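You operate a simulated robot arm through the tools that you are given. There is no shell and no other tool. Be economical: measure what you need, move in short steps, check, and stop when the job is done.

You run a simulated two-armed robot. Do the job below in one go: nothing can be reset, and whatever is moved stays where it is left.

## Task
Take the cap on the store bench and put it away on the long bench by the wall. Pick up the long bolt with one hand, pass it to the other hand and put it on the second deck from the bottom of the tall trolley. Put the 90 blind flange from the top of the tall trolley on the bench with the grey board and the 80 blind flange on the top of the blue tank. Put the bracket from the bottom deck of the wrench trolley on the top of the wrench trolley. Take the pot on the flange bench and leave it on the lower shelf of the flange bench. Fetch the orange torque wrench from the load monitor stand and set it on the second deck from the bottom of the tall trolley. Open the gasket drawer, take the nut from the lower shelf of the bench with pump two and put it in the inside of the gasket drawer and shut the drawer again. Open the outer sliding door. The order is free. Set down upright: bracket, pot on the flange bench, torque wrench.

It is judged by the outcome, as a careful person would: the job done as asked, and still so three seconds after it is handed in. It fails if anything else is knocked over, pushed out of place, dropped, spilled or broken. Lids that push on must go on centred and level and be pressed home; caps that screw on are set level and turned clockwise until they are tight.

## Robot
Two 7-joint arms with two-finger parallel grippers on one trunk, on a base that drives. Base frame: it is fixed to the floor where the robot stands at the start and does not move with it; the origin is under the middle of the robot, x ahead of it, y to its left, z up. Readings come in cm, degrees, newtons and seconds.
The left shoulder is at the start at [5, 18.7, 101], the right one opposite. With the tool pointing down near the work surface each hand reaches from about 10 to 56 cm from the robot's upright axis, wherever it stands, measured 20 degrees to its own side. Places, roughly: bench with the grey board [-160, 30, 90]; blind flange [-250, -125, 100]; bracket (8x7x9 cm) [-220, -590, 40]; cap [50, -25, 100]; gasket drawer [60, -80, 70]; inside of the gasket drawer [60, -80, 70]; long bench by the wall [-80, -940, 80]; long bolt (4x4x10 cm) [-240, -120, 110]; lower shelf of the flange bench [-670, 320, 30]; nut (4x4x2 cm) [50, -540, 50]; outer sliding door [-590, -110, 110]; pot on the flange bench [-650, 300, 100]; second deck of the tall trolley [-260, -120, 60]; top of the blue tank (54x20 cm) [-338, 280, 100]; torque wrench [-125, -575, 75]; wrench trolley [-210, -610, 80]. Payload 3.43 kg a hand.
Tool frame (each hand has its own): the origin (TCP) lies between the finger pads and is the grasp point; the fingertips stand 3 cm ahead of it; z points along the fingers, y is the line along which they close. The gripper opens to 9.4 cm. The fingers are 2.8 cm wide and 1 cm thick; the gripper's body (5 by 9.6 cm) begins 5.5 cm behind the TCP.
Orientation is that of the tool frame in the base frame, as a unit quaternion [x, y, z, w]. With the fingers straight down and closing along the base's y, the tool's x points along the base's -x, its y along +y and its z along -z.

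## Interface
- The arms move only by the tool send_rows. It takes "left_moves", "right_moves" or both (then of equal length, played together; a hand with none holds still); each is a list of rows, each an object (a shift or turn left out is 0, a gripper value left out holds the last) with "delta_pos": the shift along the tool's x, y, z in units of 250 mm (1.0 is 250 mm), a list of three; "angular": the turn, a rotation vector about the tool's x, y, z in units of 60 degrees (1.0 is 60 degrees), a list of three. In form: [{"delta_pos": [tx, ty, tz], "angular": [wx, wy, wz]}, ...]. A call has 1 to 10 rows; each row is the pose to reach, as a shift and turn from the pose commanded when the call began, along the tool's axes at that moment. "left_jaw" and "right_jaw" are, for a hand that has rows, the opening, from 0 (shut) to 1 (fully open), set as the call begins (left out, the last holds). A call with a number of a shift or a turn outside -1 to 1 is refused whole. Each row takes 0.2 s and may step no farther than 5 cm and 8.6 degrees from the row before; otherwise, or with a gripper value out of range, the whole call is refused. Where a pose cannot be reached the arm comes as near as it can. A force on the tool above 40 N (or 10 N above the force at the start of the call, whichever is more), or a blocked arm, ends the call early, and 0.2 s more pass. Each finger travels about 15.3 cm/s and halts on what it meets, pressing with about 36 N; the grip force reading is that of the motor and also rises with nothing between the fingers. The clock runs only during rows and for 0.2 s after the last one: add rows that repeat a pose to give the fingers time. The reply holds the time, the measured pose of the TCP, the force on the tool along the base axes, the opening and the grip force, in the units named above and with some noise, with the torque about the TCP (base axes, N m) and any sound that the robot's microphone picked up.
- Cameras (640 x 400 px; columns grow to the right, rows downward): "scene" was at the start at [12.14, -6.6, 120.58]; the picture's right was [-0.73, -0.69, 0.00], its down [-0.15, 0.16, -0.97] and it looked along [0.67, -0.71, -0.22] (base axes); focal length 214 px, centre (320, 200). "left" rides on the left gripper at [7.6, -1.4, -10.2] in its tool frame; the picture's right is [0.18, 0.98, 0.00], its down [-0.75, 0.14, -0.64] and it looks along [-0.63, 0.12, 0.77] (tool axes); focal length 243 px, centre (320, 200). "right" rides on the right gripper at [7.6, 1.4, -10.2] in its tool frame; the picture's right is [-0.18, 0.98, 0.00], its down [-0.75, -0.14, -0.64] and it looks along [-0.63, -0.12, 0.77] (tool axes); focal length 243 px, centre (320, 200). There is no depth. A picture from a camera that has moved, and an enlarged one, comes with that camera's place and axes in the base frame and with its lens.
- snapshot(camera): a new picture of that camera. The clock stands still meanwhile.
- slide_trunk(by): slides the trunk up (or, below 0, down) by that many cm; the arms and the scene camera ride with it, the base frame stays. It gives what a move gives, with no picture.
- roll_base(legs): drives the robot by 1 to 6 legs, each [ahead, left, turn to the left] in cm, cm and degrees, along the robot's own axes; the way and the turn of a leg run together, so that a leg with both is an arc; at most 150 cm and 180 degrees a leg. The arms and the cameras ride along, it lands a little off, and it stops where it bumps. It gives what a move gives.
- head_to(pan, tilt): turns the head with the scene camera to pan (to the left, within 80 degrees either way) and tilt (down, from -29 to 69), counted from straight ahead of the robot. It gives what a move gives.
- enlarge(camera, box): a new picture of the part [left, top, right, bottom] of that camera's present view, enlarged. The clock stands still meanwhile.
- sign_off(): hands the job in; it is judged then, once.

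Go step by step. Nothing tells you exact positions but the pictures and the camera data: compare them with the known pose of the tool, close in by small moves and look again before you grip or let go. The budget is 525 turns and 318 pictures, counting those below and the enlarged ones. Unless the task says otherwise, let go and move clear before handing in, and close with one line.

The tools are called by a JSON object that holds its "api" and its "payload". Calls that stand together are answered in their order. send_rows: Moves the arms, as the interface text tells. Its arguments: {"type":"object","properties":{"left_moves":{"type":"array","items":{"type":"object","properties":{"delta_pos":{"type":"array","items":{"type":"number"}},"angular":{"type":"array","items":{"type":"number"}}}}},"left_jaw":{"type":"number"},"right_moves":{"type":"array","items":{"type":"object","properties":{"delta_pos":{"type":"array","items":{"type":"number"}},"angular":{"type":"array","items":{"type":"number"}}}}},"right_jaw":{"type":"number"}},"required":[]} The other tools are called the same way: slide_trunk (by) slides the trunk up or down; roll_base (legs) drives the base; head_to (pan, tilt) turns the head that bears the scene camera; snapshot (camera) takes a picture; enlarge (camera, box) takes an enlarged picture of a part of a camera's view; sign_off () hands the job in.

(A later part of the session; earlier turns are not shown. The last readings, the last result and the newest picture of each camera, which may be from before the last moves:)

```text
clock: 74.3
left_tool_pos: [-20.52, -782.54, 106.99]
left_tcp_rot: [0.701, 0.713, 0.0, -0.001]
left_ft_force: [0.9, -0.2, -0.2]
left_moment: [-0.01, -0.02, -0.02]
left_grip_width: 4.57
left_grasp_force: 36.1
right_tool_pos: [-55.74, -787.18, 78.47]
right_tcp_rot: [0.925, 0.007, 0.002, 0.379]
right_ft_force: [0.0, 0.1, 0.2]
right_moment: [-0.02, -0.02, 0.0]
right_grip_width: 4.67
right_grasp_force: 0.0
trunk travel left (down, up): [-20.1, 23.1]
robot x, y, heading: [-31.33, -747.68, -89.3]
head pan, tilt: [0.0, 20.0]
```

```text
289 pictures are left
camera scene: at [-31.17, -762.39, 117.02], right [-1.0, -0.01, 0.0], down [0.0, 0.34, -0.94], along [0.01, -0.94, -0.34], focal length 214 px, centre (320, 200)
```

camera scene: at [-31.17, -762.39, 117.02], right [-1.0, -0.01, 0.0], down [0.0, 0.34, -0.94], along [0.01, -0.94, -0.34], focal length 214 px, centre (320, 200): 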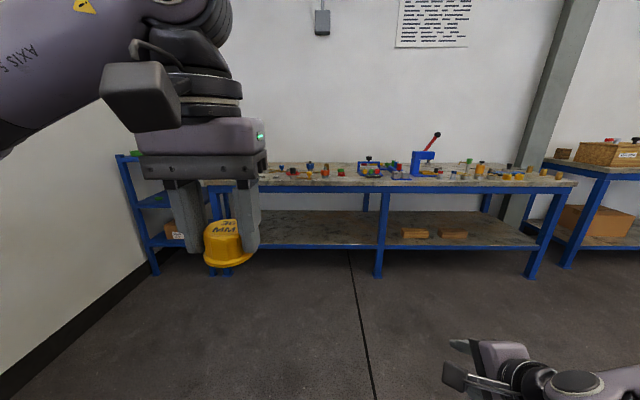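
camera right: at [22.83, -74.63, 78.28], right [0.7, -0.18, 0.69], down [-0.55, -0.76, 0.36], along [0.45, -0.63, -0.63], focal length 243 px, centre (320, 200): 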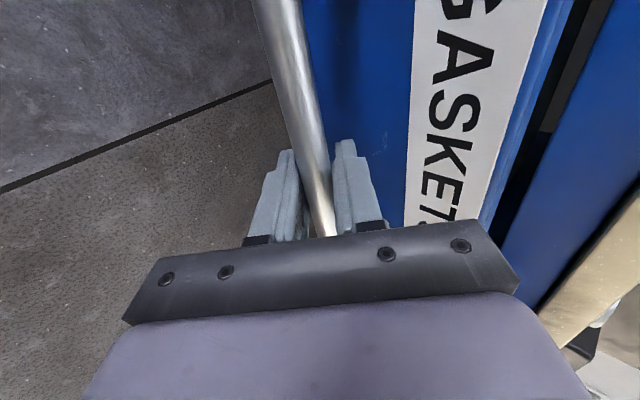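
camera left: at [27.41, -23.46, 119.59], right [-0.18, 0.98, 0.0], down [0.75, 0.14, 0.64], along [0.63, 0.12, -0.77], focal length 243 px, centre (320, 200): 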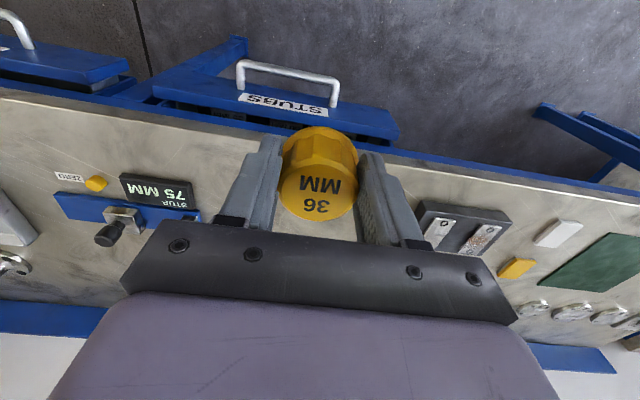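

{"api": "roll_base", "payload": {"legs": [[80, 0, 0]]}}

{"api": "head_to", "payload": {"pan": 0, "tilt": 25}}

{"api": "snapshot", "payload": {"camera": "scene"}}

{"api": "enlarge", "payload": {"camera": "scene", "box": [250, 110, 570, 310]}}

```text
clock: 78.5
left_tool_pos: [-19.34, -861.98, 106.98]
left_tcp_rot: [0.7, 0.715, 0.0, 0.0]
left_ft_force: [-0.5, 0.0, 0.1]
left_moment: [0.04, -0.01, 0.01]
left_grip_width: 4.6
left_grasp_force: 35.8
right_tool_pos: [-54.49, -866.64, 78.55]
right_tcp_rot: [0.925, 0.009, 0.004, 0.379]
right_ft_force: [0.3, 0.1, 0.0]
right_moment: [0.0, -0.02, 0.01]
right_grip_width: 4.69
right_grasp_force: 0.1
trunk travel left (down, up): [-20.1, 23.1]
robot x, y, heading: [-30.07, -826.98, -89.2]
head pan, tilt: [0.0, 20.0]
```

```text
clock: 79.2
left_tool_pos: [-19.14, -861.98, 106.98]
left_tcp_rot: [0.7, 0.714, -0.001, -0.001]
left_ft_force: [0.1, -0.7, -1.3]
left_moment: [0.01, -0.01, -0.01]
left_grip_width: 4.6
left_grasp_force: 35.8
right_tool_pos: [-54.32, -866.67, 78.63]
right_tcp_rot: [0.925, 0.009, 0.004, 0.379]
right_ft_force: [0.0, 1.0, -0.3]
right_moment: [-0.02, -0.01, -0.03]
right_grip_width: 4.69
right_grasp_force: 0.1
trunk travel left (down, up): [-20.1, 23.1]
robot x, y, heading: [-30.08, -826.9, -88.9]
head pan, tilt: [0.0, 25.0]
```

```text
288 pictures are left
camera scene: at [-29.86, -841.77, 116.21], right [-1.0, -0.02, 0.0], down [-0.01, 0.42, -0.91], along [0.02, -0.91, -0.42], focal length 214 px, centre (320, 200)
```

scene: 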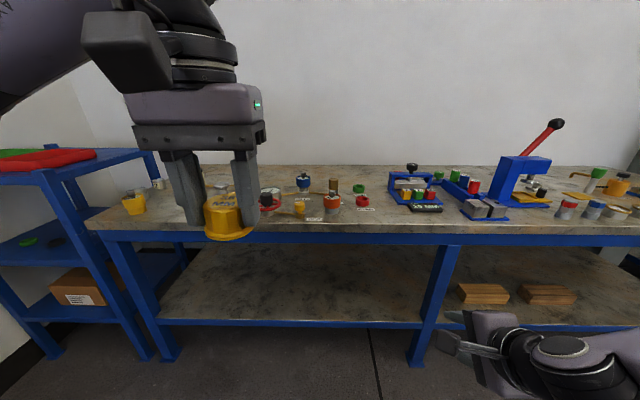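

```text
2.00 times, centred on (410, 210) of scene
camera zoom: at [-29.86, -841.77, 116.21], right [-1.0, -0.02, 0.0], down [-0.01, 0.42, -0.91], along [0.02, -0.91, -0.42], focal length 429 px, centre (140, 180)
```

zoom: 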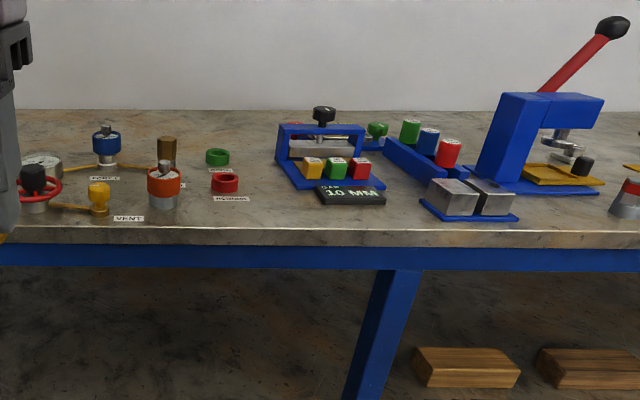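

I see the bench with many items on it. I'll check the clear area with the left hand's camera.

{"api": "snapshot", "payload": {"camera": "left"}}

```text
286 pictures are left
camera left: at [-20.88, -854.43, 117.16], right [0.98, 0.2, 0.0], down [0.16, -0.75, 0.64], along [0.13, -0.63, -0.77], focal length 243 px, centre (320, 200)
```

left: 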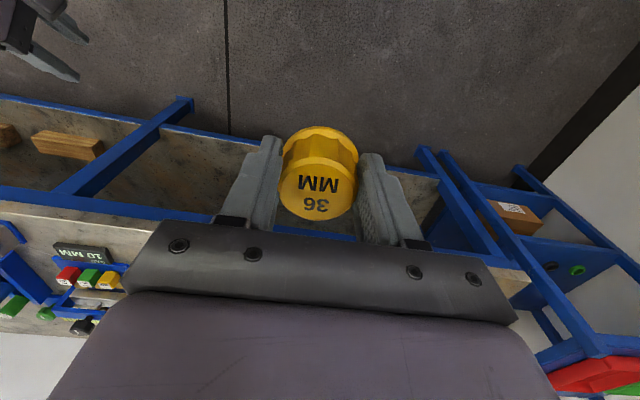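

A free strip on the bench is around [-50, -901.5], bench top z ≈ 81.5. I'll raise the right hand clear and move in.

{"api": "send_rows", "payload": {"right_moves": [{"delta_pos": [0, 0.12, -0.12]}, {"delta_pos": [0, 0.24, -0.24]}, {"delta_pos": [0, 0.36, -0.36]}, {"delta_pos": [0, 0.48, -0.48]}, {"delta_pos": [0, 0.6, -0.6]}, {"delta_pos": [0, 0.735, -0.735]}]}}

{"api": "roll_base", "payload": {"legs": [[0, -24, 0], [26, 0, 0]]}}

{"api": "snapshot", "payload": {"camera": "left"}}

{"api": "snapshot", "payload": {"camera": "scene"}}

```text
clock: 80.6
left_tool_pos: [-19.12, -862.02, 106.9]
left_tcp_rot: [0.7, 0.714, -0.001, -0.001]
left_ft_force: [0.6, 0.3, -0.1]
left_moment: [-0.01, -0.03, -0.02]
left_grip_width: 4.6
left_grasp_force: 35.7
right_tool_pos: [-54.19, -866.8, 104.72]
right_tcp_rot: [0.926, 0.01, 0.004, 0.377]
right_ft_force: [0.2, -0.2, -0.4]
right_moment: [0.02, -0.01, 0.03]
right_grip_width: 4.72
right_grasp_force: 0.1
right hand out of reach, approached as far as the arm can: row 1, 2
trunk travel left (down, up): [-20.1, 23.1]
robot x, y, heading: [-30.0, -827.02, -88.9]
head pan, tilt: [0.0, 25.0]
```

```text
clock: 83.8
left_tool_pos: [-42.42, -888.24, 106.98]
left_tcp_rot: [0.697, 0.717, 0.0, -0.001]
left_ft_force: [0.0, 0.9, 0.3]
left_moment: [0.02, -0.03, 0.01]
left_grip_width: 4.59
left_grasp_force: 36.2
right_tool_pos: [-77.35, -893.34, 104.68]
right_tcp_rot: [0.925, 0.014, 0.005, 0.379]
right_ft_force: [-0.3, -0.2, 0.1]
right_moment: [-0.01, 0.02, 0.01]
right_grip_width: 4.71
right_grasp_force: 0.0
trunk travel left (down, up): [-20.1, 23.1]
robot x, y, heading: [-53.44, -852.95, -88.7]
head pan, tilt: [0.0, 25.0]
```

```text
285 pictures are left
camera left: at [-44.13, -880.62, 117.15], right [0.98, 0.21, 0.0], down [0.16, -0.75, 0.64], along [0.14, -0.63, -0.77], focal length 243 px, centre (320, 200)
```

left: 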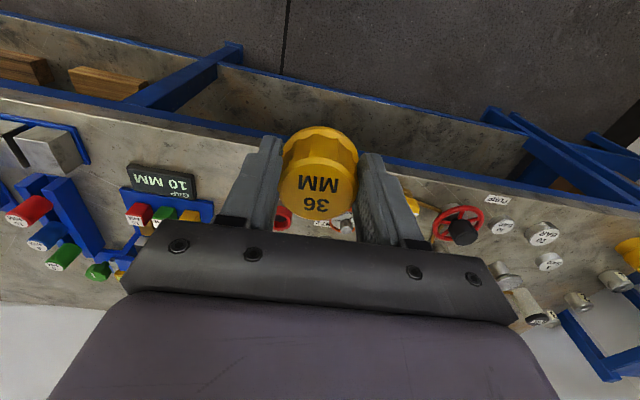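

```text
284 pictures are left
camera scene: at [-53.22, -868.05, 116.2], right [-1.0, -0.03, 0.0], down [-0.01, 0.42, -0.91], along [0.02, -0.91, -0.42], focal length 214 px, centre (320, 200)
```

scene: 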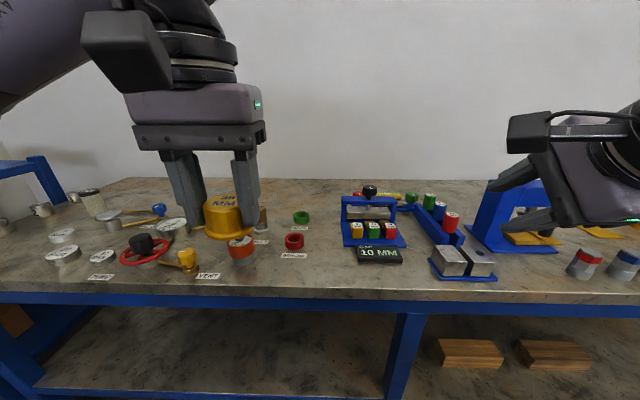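

{"api": "send_rows", "payload": {"left_moves": [{"delta_pos": [-0.14, -0.095, 0]}, {"delta_pos": [-0.285, -0.19, 0]}, {"delta_pos": [-0.43, -0.284, 0.0]}, {"delta_pos": [-0.57, -0.378, 0]}, {"delta_pos": [-0.71, -0.473, 0]}, {"delta_pos": [-0.856, -0.568, 0]}, {"delta_pos": [-0.856, -0.568, 0.18]}, {"delta_pos": [-0.856, -0.568, 0.36]}, {"delta_pos": [-0.856, -0.568, 0.54]}, {"delta_pos": [-0.856, -0.568, 0.72]}]}}

{"api": "snapshot", "payload": {"camera": "left"}}

{"api": "snapshot", "payload": {"camera": "scene"}}

```text
clock: 86.2
left_tool_pos: [-51.95, -910.48, 90.94]
left_tcp_rot: [0.676, 0.737, -0.011, -0.004]
left_ft_force: [-0.3, -0.1, -1.4]
left_moment: [0.04, -0.02, 0.0]
left_grip_width: 4.57
left_grasp_force: 35.8
left hand out of reach, approached as far as the arm can: row 5, 6, 7, 8, 9, 10
right_tool_pos: [-77.4, -893.4, 104.67]
right_tcp_rot: [0.926, 0.013, 0.005, 0.378]
right_ft_force: [0.5, -0.6, -0.2]
right_moment: [0.0, -0.02, -0.01]
right_grip_width: 4.69
right_grasp_force: 0.0
trunk travel left (down, up): [-20.1, 23.1]
robot x, y, heading: [-53.47, -853.01, -88.4]
head pan, tilt: [0.0, 25.0]
stopped in row 10 (left hand): the arm was blocked; the commanded pose is now the measured one
```

```text
283 pictures are left
camera left: at [-53.84, -902.88, 101.07], right [0.96, 0.27, -0.02], down [0.22, -0.73, 0.65], along [0.16, -0.63, -0.76], focal length 243 px, centre (320, 200)
```

left: 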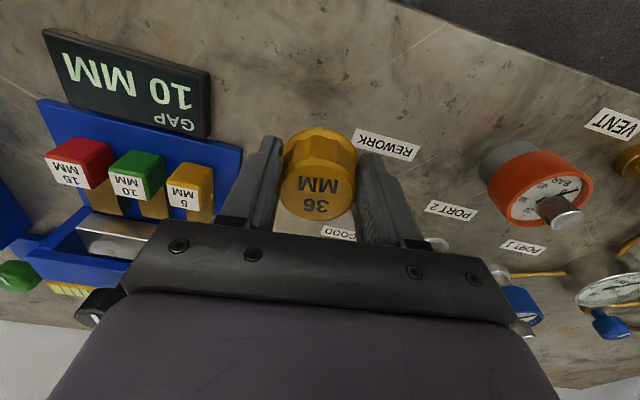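

```text
282 pictures are left
camera scene: at [-53.23, -868.05, 116.2], right [-1.0, -0.03, 0.0], down [-0.01, 0.42, -0.91], along [0.03, -0.91, -0.42], focal length 214 px, centre (320, 200)
```

scene: 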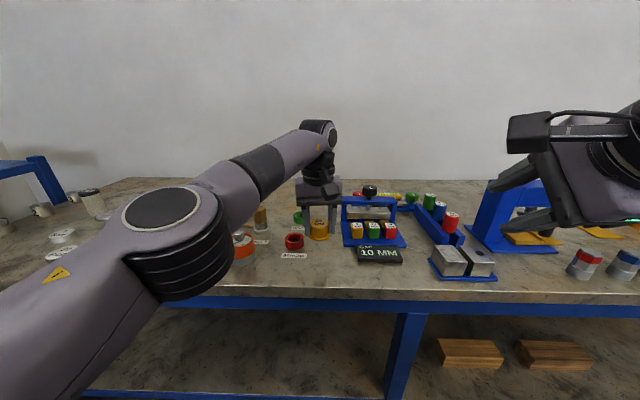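

The left arm is at its reach limit. I'll raise the cap a little, tuck the right hand back, shift the base so the left shoulder is better placed, and come down between the 10 MM block and the REWORK label.

{"api": "send_rows", "payload": {"left_moves": [{"delta_pos": [0.05, 0, -0.12]}, {"delta_pos": [0.1, 0, -0.25]}, {"delta_pos": [0.2, 0, -0.4]}, {"delta_pos": [0.3, 0, -0.5]}], "right_moves": [{"delta_pos": [0, -0.11, -0.11]}, {"delta_pos": [0, -0.22, -0.22]}, {"delta_pos": [0, -0.33, -0.33]}, {"delta_pos": [0, -0.42, -0.42]}]}}

{"api": "roll_base", "payload": {"legs": [[5, -13, 0]]}}

```text
clock: 87.2
left_tool_pos: [-52.17, -902.78, 103.52]
left_tcp_rot: [0.678, 0.735, -0.012, -0.002]
left_ft_force: [0.1, -0.7, 0.3]
left_moment: [-0.02, -0.02, 0.02]
left_grip_width: 4.59
left_grasp_force: 36.3
right_tool_pos: [-77.86, -878.86, 106.05]
right_tcp_rot: [0.926, 0.013, 0.005, 0.378]
right_ft_force: [0.4, 0.1, 0.2]
right_moment: [-0.02, -0.02, 0.0]
right_grip_width: 4.7
right_grasp_force: 0.1
right hand out of reach, approached as far as the arm can: row 4
trunk travel left (down, up): [-20.1, 23.1]
robot x, y, heading: [-53.4, -852.94, -88.4]
head pan, tilt: [0.0, 25.0]
```

```text
clock: 88.6
left_tool_pos: [-65.07, -908.19, 103.23]
left_tcp_rot: [0.677, 0.736, -0.011, -0.003]
left_ft_force: [0.0, 1.0, 0.5]
left_moment: [-0.02, -0.01, 0.02]
left_grip_width: 4.56
left_grasp_force: 35.6
right_tool_pos: [-90.69, -884.3, 105.95]
right_tcp_rot: [0.926, 0.013, 0.006, 0.378]
right_ft_force: [-0.5, -0.3, 1.1]
right_moment: [-0.02, 0.0, 0.01]
right_grip_width: 4.69
right_grasp_force: 0.1
trunk travel left (down, up): [-20.1, 23.1]
robot x, y, heading: [-66.29, -858.7, -88.4]
head pan, tilt: [0.0, 25.0]
```

{"api": "send_rows", "payload": {"left_moves": [{"delta_pos": [-0.02, 0.15, 0], "angular": [-0.019, 0.01, 0]}, {"delta_pos": [-0.04, 0.3, 0], "angular": [-0.019, 0.01, 0]}, {"delta_pos": [-0.056, 0.432, 0], "angular": [-0.019, 0.01, 0]}, {"delta_pos": [-0.056, 0.432, 0.18], "angular": [-0.019, 0.01, 0]}, {"delta_pos": [-0.056, 0.432, 0.36], "angular": [-0.019, 0.01, 0]}, {"delta_pos": [-0.056, 0.432, 0.5], "angular": [-0.019, 0.01, 0]}, {"delta_pos": [-0.056, 0.432, 0.6], "angular": [-0.019, 0.01, 0]}]}}

{"api": "snapshot", "payload": {"camera": "left"}}

{"api": "enlarge", "payload": {"camera": "scene", "box": [160, 180, 420, 342]}}

```text
clock: 90.2
left_tool_pos: [-54.52, -908.85, 88.03]
left_tcp_rot: [0.677, 0.736, 0.0, 0.001]
left_ft_force: [0.3, -0.2, 0.0]
left_moment: [-0.05, -0.02, 0.0]
left_grip_width: 4.55
left_grasp_force: 35.9
right_tool_pos: [-90.83, -884.32, 105.8]
right_tcp_rot: [0.926, 0.014, 0.006, 0.378]
right_ft_force: [0.3, 0.1, 0.1]
right_moment: [-0.01, -0.01, 0.0]
right_grip_width: 4.69
right_grasp_force: 0.0
trunk travel left (down, up): [-20.1, 23.1]
robot x, y, heading: [-66.62, -858.42, -88.4]
head pan, tilt: [0.0, 25.0]
```

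```text
281 pictures are left
camera left: at [-56.74, -901.43, 98.29], right [0.96, 0.27, 0.0], down [0.2, -0.74, 0.64], along [0.17, -0.62, -0.77], focal length 243 px, centre (320, 200)
```

left: 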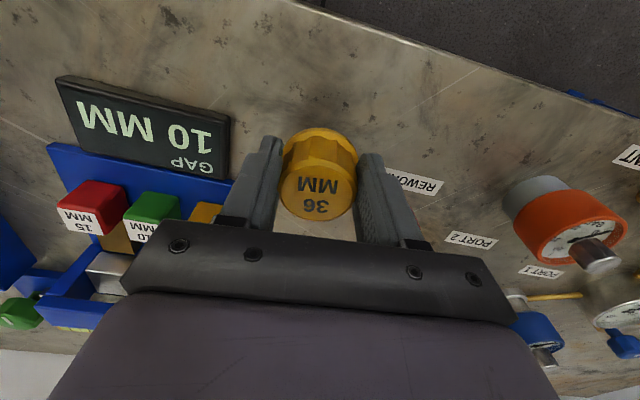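

```text
2.46 times, centred on (290, 261) of scene
camera zoom: at [-66.15, -873.37, 116.21], right [-1.0, -0.03, 0.0], down [-0.01, 0.42, -0.91], along [0.03, -0.91, -0.42], focal length 528 px, centre (394, 50)
```

zoom: 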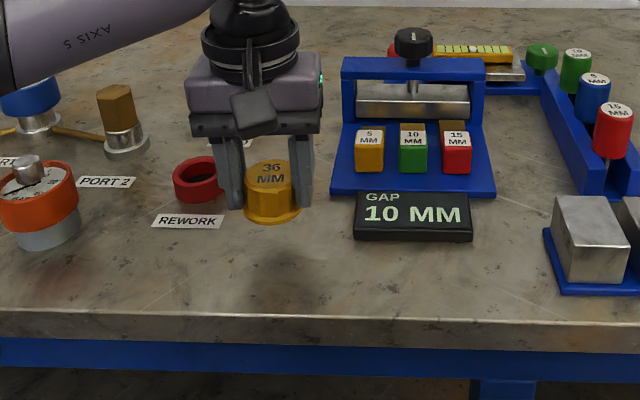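

{"api": "send_rows", "payload": {"left_moves": [{"delta_pos": [0, 0, 0.06]}, {"delta_pos": [0, 0, 0.11]}, {"delta_pos": [0, 0, 0.14]}]}}

{"api": "enlarge", "payload": {"camera": "scene", "box": [160, 180, 420, 342]}}

```text
clock: 91.0
left_tool_pos: [-54.5, -908.83, 84.68]
left_tcp_rot: [0.677, 0.736, 0.0, 0.0]
left_ft_force: [-0.7, 0.1, 0.6]
left_moment: [0.03, -0.02, 0.01]
left_grip_width: 4.57
left_grasp_force: 35.4
right_tool_pos: [-90.73, -884.27, 105.95]
right_tcp_rot: [0.926, 0.013, 0.006, 0.378]
right_ft_force: [-0.2, 0.0, -0.2]
right_moment: [0.02, 0.01, 0.01]
right_grip_width: 4.68
right_grasp_force: 0.0
trunk travel left (down, up): [-20.1, 23.1]
robot x, y, heading: [-66.68, -858.88, -88.2]
head pan, tilt: [0.0, 25.0]
```

```text
2.46 times, centred on (290, 261) of scene
camera zoom: at [-66.15, -873.36, 116.21], right [-1.0, -0.03, 0.0], down [-0.01, 0.42, -0.91], along [0.03, -0.91, -0.42], focal length 528 px, centre (394, 50)
```

zoom: 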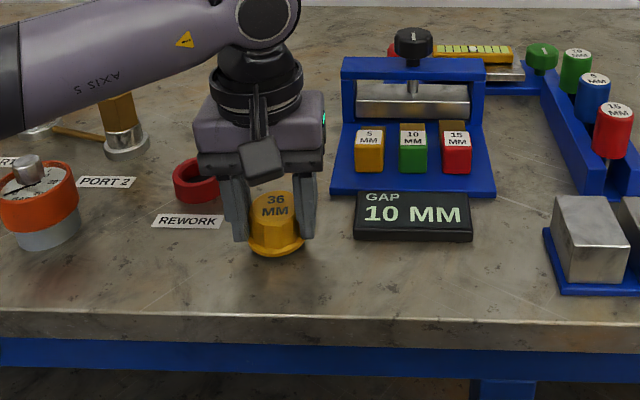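

Still a little above the bench. I'll lower in small steps until I feel contact.

{"api": "send_rows", "payload": {"left_moves": [{"delta_pos": [0, 0, 0.02]}, {"delta_pos": [0, 0, 0.04]}, {"delta_pos": [0, 0, 0.06]}, {"delta_pos": [0, 0, 0.07]}]}}

{"api": "enlarge", "payload": {"camera": "scene", "box": [160, 180, 420, 342]}}

```text
clock: 92.0
left_tool_pos: [-54.65, -909.09, 83.85]
left_tcp_rot: [0.676, 0.736, -0.008, 0.003]
left_ft_force: [0.3, 1.1, 12.7]
left_moment: [0.14, 0.02, -0.04]
left_grip_width: 4.6
left_grasp_force: 36.6
right_tool_pos: [-90.84, -884.24, 105.92]
right_tcp_rot: [0.926, 0.013, 0.006, 0.378]
right_ft_force: [0.8, 0.3, -0.3]
right_moment: [0.03, 0.02, -0.01]
right_grip_width: 4.7
right_grasp_force: 0.1
trunk travel left (down, up): [-20.1, 23.1]
robot x, y, heading: [-66.51, -858.27, -88.0]
head pan, tilt: [0.0, 25.0]
stopped in row 4 (left hand): the force on the tool passed its limit (the readings are from after the stop); the commanded pose is now the measured one
```

```text
2.46 times, centred on (290, 261) of scene
camera zoom: at [-66.16, -873.27, 116.2], right [-1.0, -0.03, 0.0], down [-0.01, 0.42, -0.91], along [0.03, -0.91, -0.42], focal length 528 px, centre (394, 50)
```

zoom: 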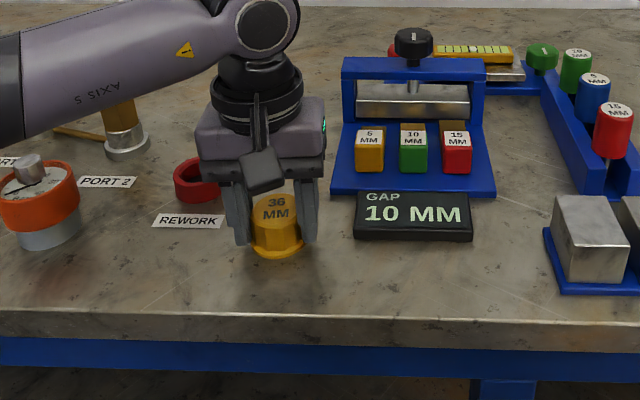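

The cap is resting on the bench. I'll release it, lift, and back away.

{"api": "send_rows", "payload": {"left_moves": [{"delta_pos": [0, 0, 0]}, {"delta_pos": [0, 0, 0]}, {"delta_pos": [0, 0, -0.1]}, {"delta_pos": [0, 0, -0.25]}, {"delta_pos": [0, 0, -0.42]}, {"delta_pos": [0, 0, -0.6]}, {"delta_pos": [0.15, 0, -0.75]}, {"delta_pos": [0.32, 0, -0.8]}], "left_jaw": 0.72}}

{"api": "roll_base", "payload": {"legs": [[-40, 0, 0]]}}

{"api": "snapshot", "payload": {"camera": "scene"}}

```text
refused: row 7 steps farther than a row can; nothing moved
```

```text
clock: 94.5
left_tool_pos: [-55.38, -868.43, 83.61]
left_tcp_rot: [0.673, 0.74, -0.005, 0.002]
left_ft_force: [-0.1, 0.2, -0.1]
left_moment: [-0.03, 0.02, 0.03]
left_grip_width: 4.59
left_grasp_force: 35.7
right_tool_pos: [-91.82, -844.19, 105.88]
right_tcp_rot: [0.926, 0.019, 0.007, 0.377]
right_ft_force: [0.0, -0.1, 0.1]
right_moment: [0.0, 0.0, 0.01]
right_grip_width: 4.7
right_grasp_force: 0.1
trunk travel left (down, up): [-20.1, 23.1]
robot x, y, heading: [-67.76, -818.34, -87.6]
head pan, tilt: [0.0, 25.0]
```

```text
277 pictures are left
camera scene: at [-67.36, -832.93, 116.21], right [-1.0, -0.04, 0.0], down [-0.02, 0.42, -0.91], along [0.04, -0.91, -0.42], focal length 214 px, centre (320, 200)
```

scene: 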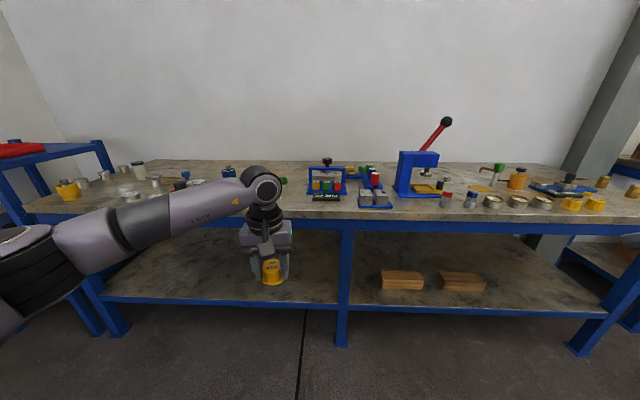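

The release call was refused as a whole, so the base backed off with the cap still held; nothing was disturbed. I'll raise the hand, go back in, and set the cap down again, one call at a time.

{"api": "send_rows", "payload": {"left_moves": [{"delta_pos": [0, 0, -0.16]}, {"delta_pos": [0, 0, -0.32]}]}}

{"api": "roll_base", "payload": {"legs": [[40, 0, -0.8]]}}

{"api": "enlarge", "payload": {"camera": "scene", "box": [160, 180, 420, 342]}}

```text
clock: 95.1
left_tool_pos: [-55.35, -868.46, 91.7]
left_tcp_rot: [0.673, 0.74, -0.004, 0.002]
left_ft_force: [-0.5, 0.0, 0.3]
left_moment: [0.0, 0.01, -0.02]
left_grip_width: 4.57
left_grasp_force: 36.6
right_tool_pos: [-91.97, -844.09, 105.98]
right_tcp_rot: [0.926, 0.018, 0.007, 0.377]
right_ft_force: [0.2, -0.8, -0.5]
right_moment: [-0.01, -0.02, 0.03]
right_grip_width: 4.71
right_grasp_force: 0.1
trunk travel left (down, up): [-20.1, 23.1]
robot x, y, heading: [-68.04, -817.96, -87.6]
head pan, tilt: [0.0, 25.0]
```

```text
clock: 97.6
left_tool_pos: [-54.79, -908.65, 91.65]
left_tcp_rot: [0.677, 0.736, -0.005, 0.003]
left_ft_force: [-0.8, 0.6, -0.9]
left_moment: [-0.02, 0.0, 0.03]
left_grip_width: 4.56
left_grasp_force: 36.2
right_tool_pos: [-90.98, -883.75, 105.91]
right_tcp_rot: [0.926, 0.012, 0.004, 0.377]
right_ft_force: [-0.2, 0.0, 0.0]
right_moment: [0.01, 0.01, 0.0]
right_grip_width: 4.69
right_grasp_force: 0.1
trunk travel left (down, up): [-20.1, 23.1]
robot x, y, heading: [-66.95, -858.02, -88.5]
head pan, tilt: [0.0, 25.0]
```

```text
2.46 times, centred on (290, 261) of scene
camera zoom: at [-66.27, -872.85, 116.2], right [-1.0, -0.03, 0.0], down [-0.01, 0.42, -0.91], along [0.02, -0.91, -0.42], focal length 528 px, centre (394, 50)
```

zoom: 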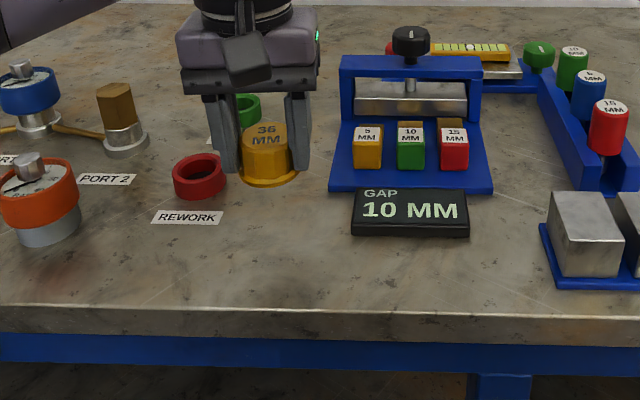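

{"api": "send_rows", "payload": {"left_moves": [{"delta_pos": [0, 0, 0.14]}, {"delta_pos": [0, 0, 0.25]}, {"delta_pos": [0, 0, 0.28]}, {"delta_pos": [0, 0, 0.3]}, {"delta_pos": [0, 0, 0.308]}]}}

```text
clock: 98.8
left_tool_pos: [-54.77, -908.74, 83.94]
left_tcp_rot: [0.677, 0.736, -0.004, 0.002]
left_ft_force: [0.4, 0.2, 0.2]
left_moment: [-0.01, -0.02, 0.02]
left_grip_width: 4.56
left_grasp_force: 35.8
right_tool_pos: [-90.94, -883.71, 106.01]
right_tcp_rot: [0.926, 0.012, 0.005, 0.378]
right_ft_force: [0.4, -0.6, 1.1]
right_moment: [-0.05, 0.01, 0.04]
right_grip_width: 4.7
right_grasp_force: 0.1
trunk travel left (down, up): [-20.1, 23.1]
robot x, y, heading: [-66.45, -857.95, -88.3]
head pan, tilt: [0.0, 25.0]
```

{"api": "send_rows", "payload": {"left_moves": [{"delta_pos": [0, 0, 0.006]}, {"delta_pos": [0, 0, 0.012]}]}}

```text
clock: 99.4
left_tool_pos: [-54.88, -908.77, 83.93]
left_tcp_rot: [0.678, 0.735, -0.008, 0.003]
left_ft_force: [3.3, -2.0, 13.9]
left_moment: [-0.17, 0.16, 0.03]
left_grip_width: 4.57
left_grasp_force: 35.9
right_tool_pos: [-90.94, -883.51, 105.86]
right_tcp_rot: [0.926, 0.013, 0.005, 0.378]
right_ft_force: [0.4, 0.3, 0.1]
right_moment: [0.01, 0.0, 0.01]
right_grip_width: 4.71
right_grasp_force: 0.0
trunk travel left (down, up): [-20.1, 23.1]
robot x, y, heading: [-66.42, -857.81, -88.5]
head pan, tilt: [0.0, 25.0]
```

Contact. Releasing and rising.

{"api": "send_rows", "payload": {"left_moves": [{"delta_pos": [0, 0, -0.005]}, {"delta_pos": [0, 0, -0.005]}, {"delta_pos": [0, 0, -0.1]}, {"delta_pos": [0, 0, -0.25]}, {"delta_pos": [0, 0, -0.42]}, {"delta_pos": [0, 0, -0.6]}, {"delta_pos": [0.12, 0, -0.72]}, {"delta_pos": [0.28, 0, -0.8]}], "left_jaw": 0.72}}

{"api": "enlarge", "payload": {"camera": "scene", "box": [160, 180, 420, 342]}}

```text
clock: 101.2
left_tool_pos: [-55.12, -901.36, 103.92]
left_tcp_rot: [0.678, 0.735, -0.005, 0.003]
left_ft_force: [0.1, 0.5, -0.6]
left_moment: [0.01, -0.02, 0.0]
left_grip_width: 6.74
left_grasp_force: 0.0
right_tool_pos: [-90.83, -883.68, 105.91]
right_tcp_rot: [0.926, 0.013, 0.005, 0.378]
right_ft_force: [-0.6, 0.5, -1.1]
right_moment: [0.01, -0.02, -0.01]
right_grip_width: 4.72
right_grasp_force: 0.1
trunk travel left (down, up): [-20.1, 23.1]
robot x, y, heading: [-66.29, -857.77, -88.3]
head pan, tilt: [0.0, 25.0]
```

```text
2.46 times, centred on (290, 261) of scene
camera zoom: at [-66.27, -872.81, 116.21], right [-1.0, -0.03, 0.0], down [-0.01, 0.42, -0.91], along [0.02, -0.91, -0.42], focal length 528 px, centre (394, 50)
```

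zoom: 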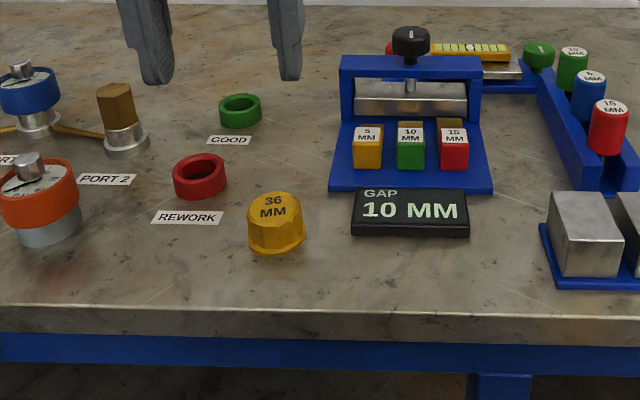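

The cap stands on the long bench. Next is the nut: I'll back out, face the pump bench (+x) and slide along it.

{"api": "roll_base", "payload": {"legs": [[-90, 0, 0], [0, 0, 88.3], [15, 130, 0]]}}

{"api": "head_to", "payload": {"pan": 30, "tilt": 35}}

{"api": "snapshot", "payload": {"camera": "scene"}}

```text
clock: 115.9
left_tool_pos: [-6.02, -627.91, 103.83]
left_tcp_rot: [-0.017, 1.0, -0.002, 0.006]
left_ft_force: [0.7, -0.5, -0.4]
left_moment: [-0.04, 0.0, -0.01]
left_grip_width: 6.78
left_grasp_force: 0.0
right_tool_pos: [-25.45, -662.65, 105.86]
right_tcp_rot: [0.662, 0.647, 0.264, 0.27]
right_ft_force: [-0.1, -0.7, 0.2]
right_moment: [0.01, 0.02, 0.02]
right_grip_width: 4.7
right_grasp_force: 0.0
trunk travel left (down, up): [-20.1, 23.1]
robot x, y, heading: [-50.08, -637.29, -1.2]
head pan, tilt: [0.0, 25.0]
```

```text
clock: 116.8
left_tool_pos: [-5.87, -627.84, 103.89]
left_tcp_rot: [-0.017, 1.0, -0.002, 0.005]
left_ft_force: [0.5, 0.5, 0.4]
left_moment: [0.01, 0.01, -0.03]
left_grip_width: 6.77
left_grasp_force: 0.1
right_tool_pos: [-25.37, -662.74, 105.96]
right_tcp_rot: [0.662, 0.647, 0.265, 0.27]
right_ft_force: [0.4, 0.8, -0.8]
right_moment: [-0.01, -0.02, -0.03]
right_grip_width: 4.72
right_grasp_force: 0.0
trunk travel left (down, up): [-20.1, 23.1]
robot x, y, heading: [-50.07, -637.19, -1.3]
head pan, tilt: [30.0, 35.0]
```

```text
274 pictures are left
camera scene: at [-36.49, -632.85, 114.63], right [0.48, -0.88, 0.0], down [-0.5, -0.27, -0.82], along [0.72, 0.39, -0.57], focal length 214 px, centre (320, 200)
```

scene: 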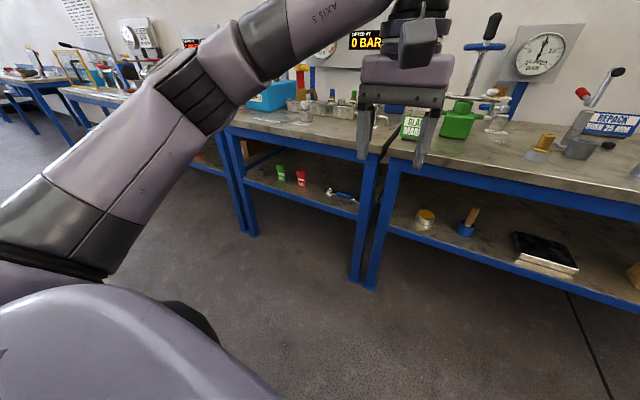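

{"api": "roll_base", "payload": {"legs": [[0, 75, 1.2]]}}

{"api": "head_to", "payload": {"pan": 0, "tilt": 35}}

{"api": "snapshot", "payload": {"camera": "scene"}}

```text
clock: 120.8
left_tool_pos: [-4.94, -553.62, 103.97]
left_tcp_rot: [-0.024, 1.0, -0.003, 0.006]
left_ft_force: [0.9, 0.1, -0.7]
left_moment: [0.04, 0.04, -0.02]
left_grip_width: 6.76
left_grasp_force: 0.0
right_tool_pos: [-23.92, -588.69, 105.99]
right_tcp_rot: [0.657, 0.652, 0.266, 0.268]
right_ft_force: [0.0, 0.2, 0.1]
right_moment: [0.01, 0.03, -0.02]
right_grip_width: 4.69
right_grasp_force: 0.1
trunk travel left (down, up): [-20.1, 23.1]
robot x, y, heading: [-48.64, -563.87, -0.5]
head pan, tilt: [30.0, 35.0]
```

```text
clock: 121.8
left_tool_pos: [-4.99, -553.58, 103.96]
left_tcp_rot: [-0.024, 1.0, -0.001, 0.005]
left_ft_force: [-0.5, 0.6, -0.5]
left_moment: [0.01, -0.04, 0.0]
left_grip_width: 6.74
left_grasp_force: 0.0
right_tool_pos: [-23.94, -588.7, 105.88]
right_tcp_rot: [0.658, 0.652, 0.266, 0.268]
right_ft_force: [0.1, -1.1, -0.2]
right_moment: [-0.01, 0.0, -0.03]
right_grip_width: 4.7
right_grasp_force: 0.1
trunk travel left (down, up): [-20.1, 23.1]
robot x, y, heading: [-49.27, -563.8, -0.3]
head pan, tilt: [0.0, 35.0]
```

```text
273 pictures are left
camera scene: at [-34.31, -563.5, 114.63], right [-0.01, -1.0, 0.0], down [-0.57, 0.0, -0.82], along [0.82, -0.01, -0.57], focal length 214 px, centre (320, 200)
```

scene: 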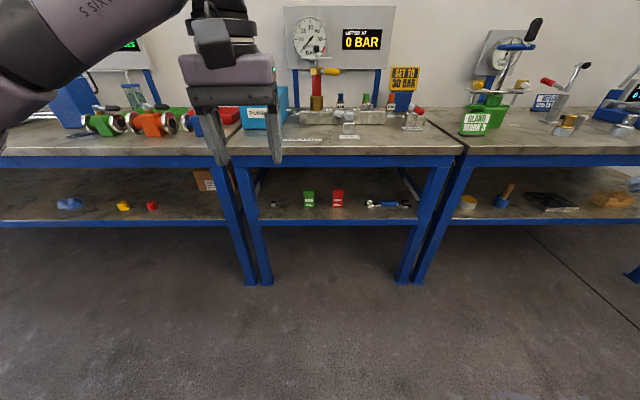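

{"api": "enlarge", "payload": {"camera": "scene", "box": [180, 80, 480, 267]}}

{"api": "enlarge", "payload": {"camera": "scene", "box": [240, 170, 340, 233]}}

```text
2.13 times, centred on (330, 174) of scene
camera zoom: at [-34.31, -563.5, 114.63], right [-0.01, -1.0, 0.0], down [-0.57, 0.0, -0.82], along [0.82, -0.01, -0.57], focal length 458 px, centre (299, 256)
```

zoom: 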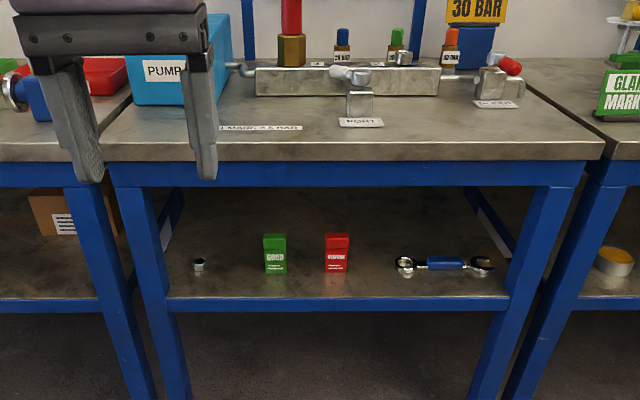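

```text
6.35 times, centred on (290, 202) of scene
camera zoom: at [-34.31, -563.5, 114.63], right [-0.01, -1.0, 0.0], down [-0.57, 0.0, -0.82], along [0.82, -0.01, -0.57], focal length 1362 px, centre (510, 190)
```

zoom: 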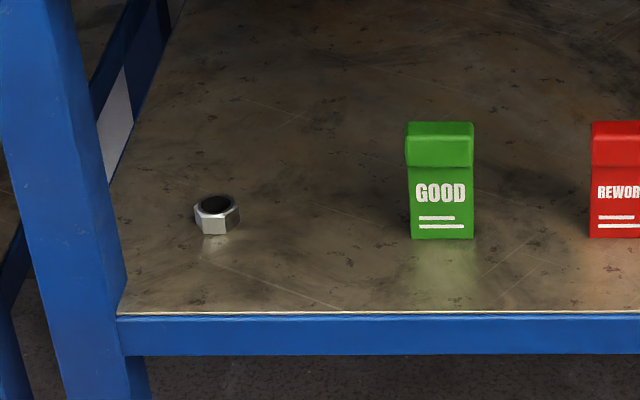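

The nut is on the middle bench's lower shelf at about [49.5, -542, 54]. I'll check the pump label, drop the trunk, and tilt the left fingers forward 40° from vertical so they can reach in under the bench top.

{"api": "slide_trunk", "payload": {"by": -15}}

{"api": "send_rows", "payload": {"left_moves": [{"angular": [0, -0.133, 0]}, {"angular": [0, -0.267, 0]}, {"angular": [0, -0.4, 0]}, {"angular": [0, -0.533, 0]}, {"angular": [0, -0.667, 0]}]}}

{"api": "snapshot", "payload": {"camera": "left"}}

{"api": "enlarge", "payload": {"camera": "scene", "box": [220, 80, 340, 220]}}

```text
clock: 123.5
left_tool_pos: [-4.86, -553.63, 88.98]
left_tcp_rot: [-0.025, 1.0, -0.003, 0.005]
left_ft_force: [0.3, -0.2, 0.0]
left_moment: [-0.03, 0.02, -0.01]
left_grip_width: 6.74
left_grasp_force: 0.1
right_tool_pos: [-24.05, -588.76, 91.01]
right_tcp_rot: [0.656, 0.653, 0.267, 0.268]
right_ft_force: [1.4, 0.4, 0.2]
right_moment: [-0.02, 0.01, -0.01]
right_grip_width: 4.71
right_grasp_force: 0.2
trunk travel left (down, up): [-5.1, 38.1]
robot x, y, heading: [-48.94, -563.72, -0.4]
head pan, tilt: [0.0, 35.0]
```

```text
clock: 124.7
left_tool_pos: [-4.95, -553.6, 88.85]
left_tcp_rot: [-0.023, 0.937, 0.005, 0.348]
left_ft_force: [0.2, -0.3, 0.1]
left_moment: [0.0, 0.01, 0.01]
left_grip_width: 6.8
left_grasp_force: 0.1
right_tool_pos: [-23.96, -588.87, 90.86]
right_tcp_rot: [0.657, 0.652, 0.267, 0.268]
right_ft_force: [0.2, -0.3, -0.9]
right_moment: [0.01, 0.0, -0.03]
right_grip_width: 4.68
right_grasp_force: 0.1
trunk travel left (down, up): [-5.1, 38.1]
robot x, y, heading: [-48.64, -563.55, -0.6]
head pan, tilt: [0.0, 35.0]
```

```text
270 pictures are left
camera left: at [-17.43, -555.69, 91.62], right [-0.19, 0.97, -0.12], down [0.14, 0.15, 0.98], along [0.97, 0.17, -0.17], focal length 243 px, centre (320, 200)
```

left: 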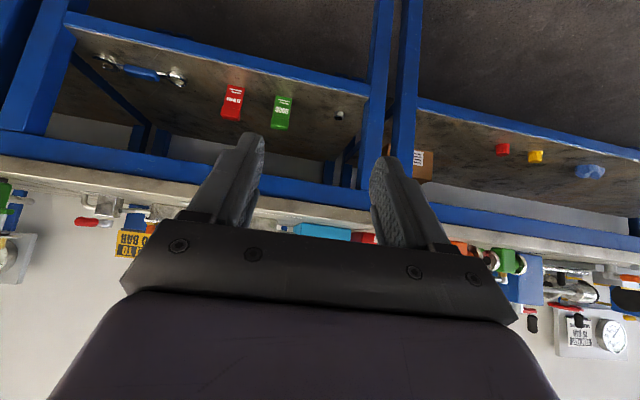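

```text
2.86 times, centred on (280, 150) of scene
camera zoom: at [-34.31, -563.5, 99.63], right [-0.01, -1.0, 0.0], down [-0.57, 0.0, -0.82], along [0.82, -0.01, -0.57], focal length 613 px, centre (434, 343)
```

zoom: 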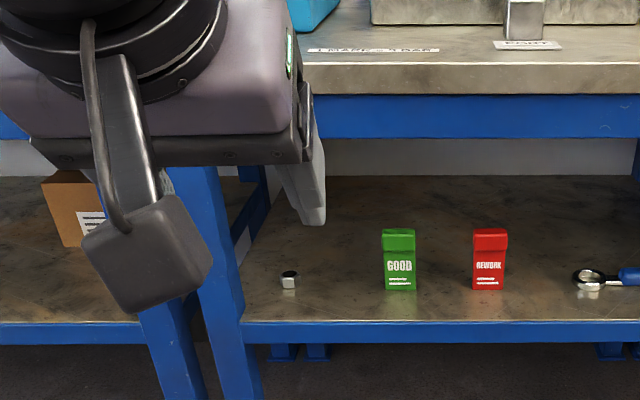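

Nut refined to about [55, -540.3, 50] on a shelf at z ≈ 49; the opening runs up to z ≈ 77. Lowering the left hand in front of the shelf.

{"api": "send_rows", "payload": {"left_moves": [{"delta_pos": [0.06, 0.076, 0.143]}, {"delta_pos": [0.12, 0.151, 0.286]}, {"delta_pos": [0.18, 0.227, 0.429]}, {"delta_pos": [0.24, 0.303, 0.571]}, {"delta_pos": [0.3, 0.379, 0.714]}, {"delta_pos": [0.36, 0.454, 0.857]}, {"delta_pos": [0.42, 0.53, 1.0]}]}}

{"api": "snapshot", "payload": {"camera": "left"}}

```text
clock: 126.3
left_tool_pos: [2.61, -539.74, 62.91]
left_tcp_rot: [-0.023, 0.938, 0.006, 0.347]
left_ft_force: [1.2, 1.0, 0.1]
left_moment: [-0.02, -0.01, -0.02]
left_grip_width: 6.78
left_grasp_force: 0.1
right_tool_pos: [-23.92, -588.83, 90.86]
right_tcp_rot: [0.656, 0.652, 0.267, 0.269]
right_ft_force: [-0.6, 0.2, -0.2]
right_moment: [0.04, -0.02, -0.02]
right_grip_width: 4.71
right_grasp_force: 0.0
trunk travel left (down, up): [-5.1, 38.1]
robot x, y, heading: [-48.75, -563.54, -0.3]
head pan, tilt: [0.0, 35.0]
```

```text
268 pictures are left
camera left: at [-9.87, -541.76, 65.69], right [-0.19, 0.97, -0.12], down [0.15, 0.15, 0.98], along [0.97, 0.17, -0.17], focal length 243 px, centre (320, 200)
```

left: 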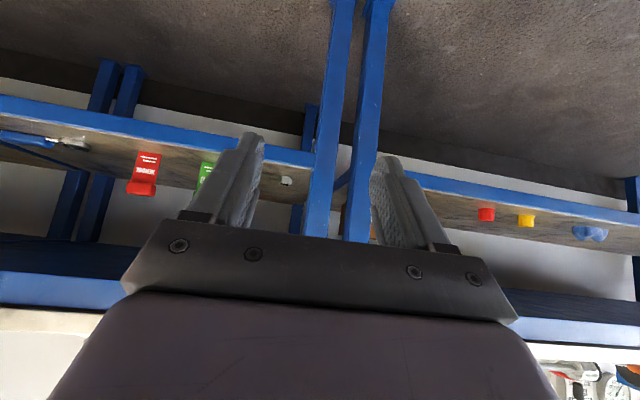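

The bench leg (near edge about y = -536) would be tight beside the gripper body, so I'll yaw the hand about 17° to come in from the right, and lower to insertion height.

{"api": "send_rows", "payload": {"left_moves": [{"delta_pos": [0.05, -0.012, 0.06], "angular": [-0.062, 0, -0.074]}, {"delta_pos": [0.1, -0.024, 0.12], "angular": [-0.124, 0, -0.148]}, {"delta_pos": [0.153, -0.036, 0.18], "angular": [-0.186, 0, -0.222]}], "left_jaw": 0.75}}

{"api": "roll_base", "payload": {"legs": [[34, 0, 0.3]]}}

{"api": "snapshot", "payload": {"camera": "left"}}

{"api": "snapshot", "payload": {"camera": "scene"}}

```text
clock: 127.1
left_tool_pos: [2.7, -540.83, 56.84]
left_tcp_rot: [-0.168, 0.923, 0.058, 0.34]
left_ft_force: [-0.5, -0.2, 0.1]
left_moment: [0.0, -0.02, 0.02]
left_grip_width: 7.05
left_grasp_force: 0.1
right_tool_pos: [-23.92, -588.75, 90.85]
right_tcp_rot: [0.656, 0.653, 0.266, 0.269]
right_ft_force: [-0.7, -0.3, 0.8]
right_moment: [0.01, -0.03, 0.01]
right_grip_width: 4.69
right_grasp_force: 0.1
trunk travel left (down, up): [-5.1, 38.1]
robot x, y, heading: [-49.11, -563.7, -0.7]
head pan, tilt: [0.0, 35.0]
```

```text
clock: 129.3
left_tool_pos: [36.24, -540.53, 57.0]
left_tcp_rot: [-0.169, 0.923, 0.058, 0.341]
left_ft_force: [-0.9, 0.6, -0.6]
left_moment: [-0.01, 0.02, 0.0]
left_grip_width: 7.02
left_grasp_force: 0.0
right_tool_pos: [9.78, -588.67, 90.94]
right_tcp_rot: [0.654, 0.656, 0.268, 0.267]
right_ft_force: [0.0, -0.4, -0.6]
right_moment: [0.01, -0.01, 0.01]
right_grip_width: 4.7
right_grasp_force: 0.0
trunk travel left (down, up): [-5.1, 38.1]
robot x, y, heading: [-15.21, -563.52, 0.4]
head pan, tilt: [0.0, 35.0]
```

```text
267 pictures are left
camera left: at [24.89, -546.37, 59.71], right [-0.48, 0.87, -0.13], down [0.09, 0.19, 0.98], along [0.87, 0.45, -0.17], focal length 243 px, centre (320, 200)
```

left: 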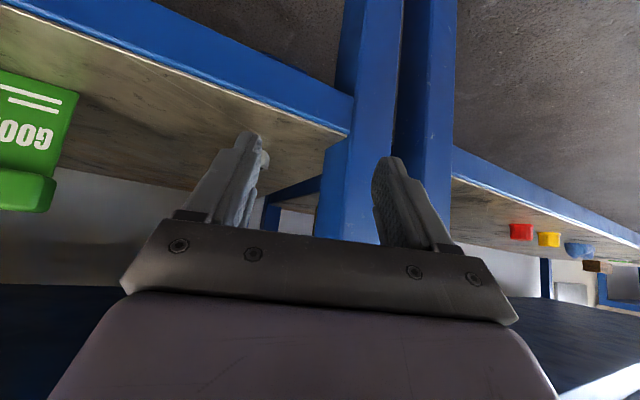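

```text
266 pictures are left
camera scene: at [-0.72, -563.49, 99.63], right [0.0, -1.0, 0.0], down [-0.57, 0.0, -0.82], along [0.82, 0.0, -0.57], focal length 214 px, centre (320, 200)
```

scene: 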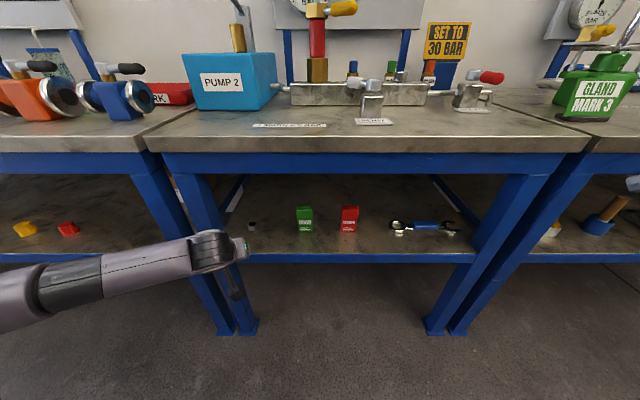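

PUMP 2 is confirmed. I'll narrow the jaw, shift 1.5 cm away from the leg, and drive in.

{"api": "send_rows", "payload": {"left_moves": [{"delta_pos": [0.017, -0.056, -0.014]}, {"delta_pos": [0.017, -0.056, -0.014]}], "left_jaw": 0.52}}

{"api": "roll_base", "payload": {"legs": [[12, 0, 0]]}}

{"api": "snapshot", "payload": {"camera": "left"}}

```text
clock: 129.9
left_tool_pos: [36.18, -542.23, 57.06]
left_tcp_rot: [-0.169, 0.923, 0.059, 0.34]
left_ft_force: [1.1, -0.8, -0.3]
left_moment: [0.0, 0.03, -0.01]
left_grip_width: 4.89
left_grasp_force: 0.0
right_tool_pos: [9.91, -588.78, 90.85]
right_tcp_rot: [0.655, 0.655, 0.268, 0.267]
right_ft_force: [-0.1, 0.1, -0.9]
right_moment: [0.01, 0.0, 0.04]
right_grip_width: 4.7
right_grasp_force: 0.3
trunk travel left (down, up): [-5.1, 38.1]
robot x, y, heading: [-15.23, -564.08, 0.2]
head pan, tilt: [0.0, 35.0]
```

```text
clock: 131.2
left_tool_pos: [47.87, -542.13, 56.94]
left_tcp_rot: [-0.17, 0.922, 0.059, 0.342]
left_ft_force: [-0.1, -0.4, -0.1]
left_moment: [-0.02, 0.01, 0.0]
left_grip_width: 4.9
left_grasp_force: 0.1
right_tool_pos: [21.63, -588.76, 91.01]
right_tcp_rot: [0.654, 0.655, 0.268, 0.267]
right_ft_force: [0.5, -1.1, 0.3]
right_moment: [0.01, 0.01, -0.02]
right_grip_width: 4.72
right_grasp_force: 0.0
trunk travel left (down, up): [-5.1, 38.1]
robot x, y, heading: [-3.71, -563.49, -0.1]
head pan, tilt: [0.0, 35.0]
```

```text
265 pictures are left
camera left: at [36.64, -547.96, 59.75], right [-0.48, 0.87, -0.13], down [0.09, 0.19, 0.98], along [0.87, 0.45, -0.17], focal length 243 px, centre (320, 200)
```

left: 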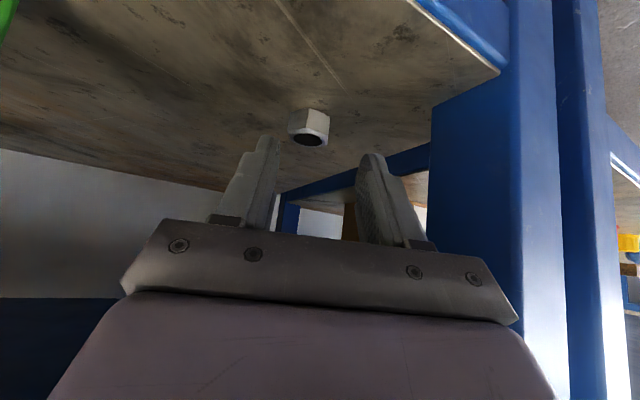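

{"api": "send_rows", "payload": {"left_moves": [{"delta_pos": [-0.08, -0.02, 0.1]}, {"delta_pos": [-0.155, -0.039, 0.204]}]}}

{"api": "snapshot", "payload": {"camera": "left"}}

```text
clock: 131.8
left_tool_pos: [54.01, -540.92, 55.49]
left_tcp_rot: [-0.169, 0.923, 0.058, 0.341]
left_ft_force: [0.8, -0.1, -0.2]
left_moment: [-0.02, 0.03, 0.04]
left_grip_width: 4.88
left_grasp_force: 0.1
right_tool_pos: [21.55, -588.67, 90.93]
right_tcp_rot: [0.654, 0.655, 0.268, 0.266]
right_ft_force: [0.4, 0.3, -1.0]
right_moment: [-0.01, 0.02, -0.01]
right_grip_width: 4.7
right_grasp_force: 0.1
trunk travel left (down, up): [-5.1, 38.1]
robot x, y, heading: [-3.92, -563.41, 0.1]
head pan, tilt: [0.0, 35.0]
```

```text
264 pictures are left
camera left: at [42.71, -546.63, 58.28], right [-0.48, 0.87, -0.13], down [0.09, 0.19, 0.98], along [0.87, 0.45, -0.17], focal length 243 px, centre (320, 200)
```

left: 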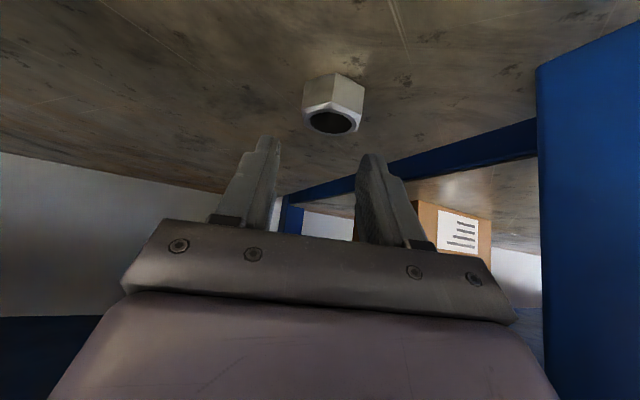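

{"api": "send_rows", "payload": {"left_moves": [{"delta_pos": [0.06, 0, 0.016]}, {"delta_pos": [0.112, 0, 0.03]}]}}

{"api": "snapshot", "payload": {"camera": "left"}}

```text
clock: 132.4
left_tool_pos: [52.39, -541.68, 53.26]
left_tcp_rot: [-0.168, 0.922, 0.058, 0.343]
left_ft_force: [0.6, 0.8, 0.3]
left_moment: [0.05, -0.04, -0.03]
left_grip_width: 4.94
left_grasp_force: 0.1
right_tool_pos: [21.59, -588.75, 90.89]
right_tcp_rot: [0.654, 0.655, 0.266, 0.267]
right_ft_force: [-0.6, -0.5, 0.4]
right_moment: [0.01, -0.01, -0.01]
right_grip_width: 4.71
right_grasp_force: 0.0
trunk travel left (down, up): [-5.1, 38.1]
robot x, y, heading: [-3.45, -563.49, -0.1]
head pan, tilt: [0.0, 35.0]
```

```text
263 pictures are left
camera left: at [41.13, -547.28, 55.97], right [-0.48, 0.87, -0.13], down [0.09, 0.19, 0.98], along [0.87, 0.45, -0.17], focal length 243 px, centre (320, 200)
```

left: 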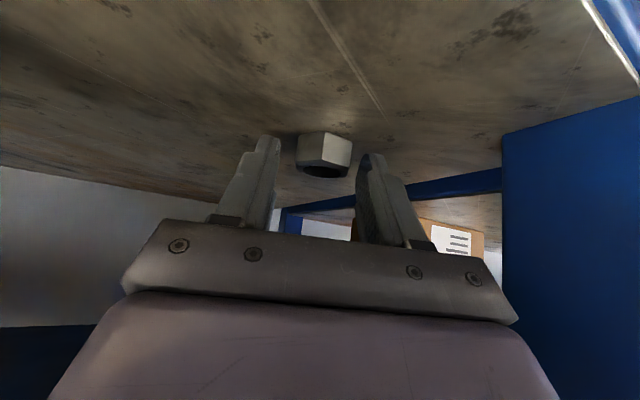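

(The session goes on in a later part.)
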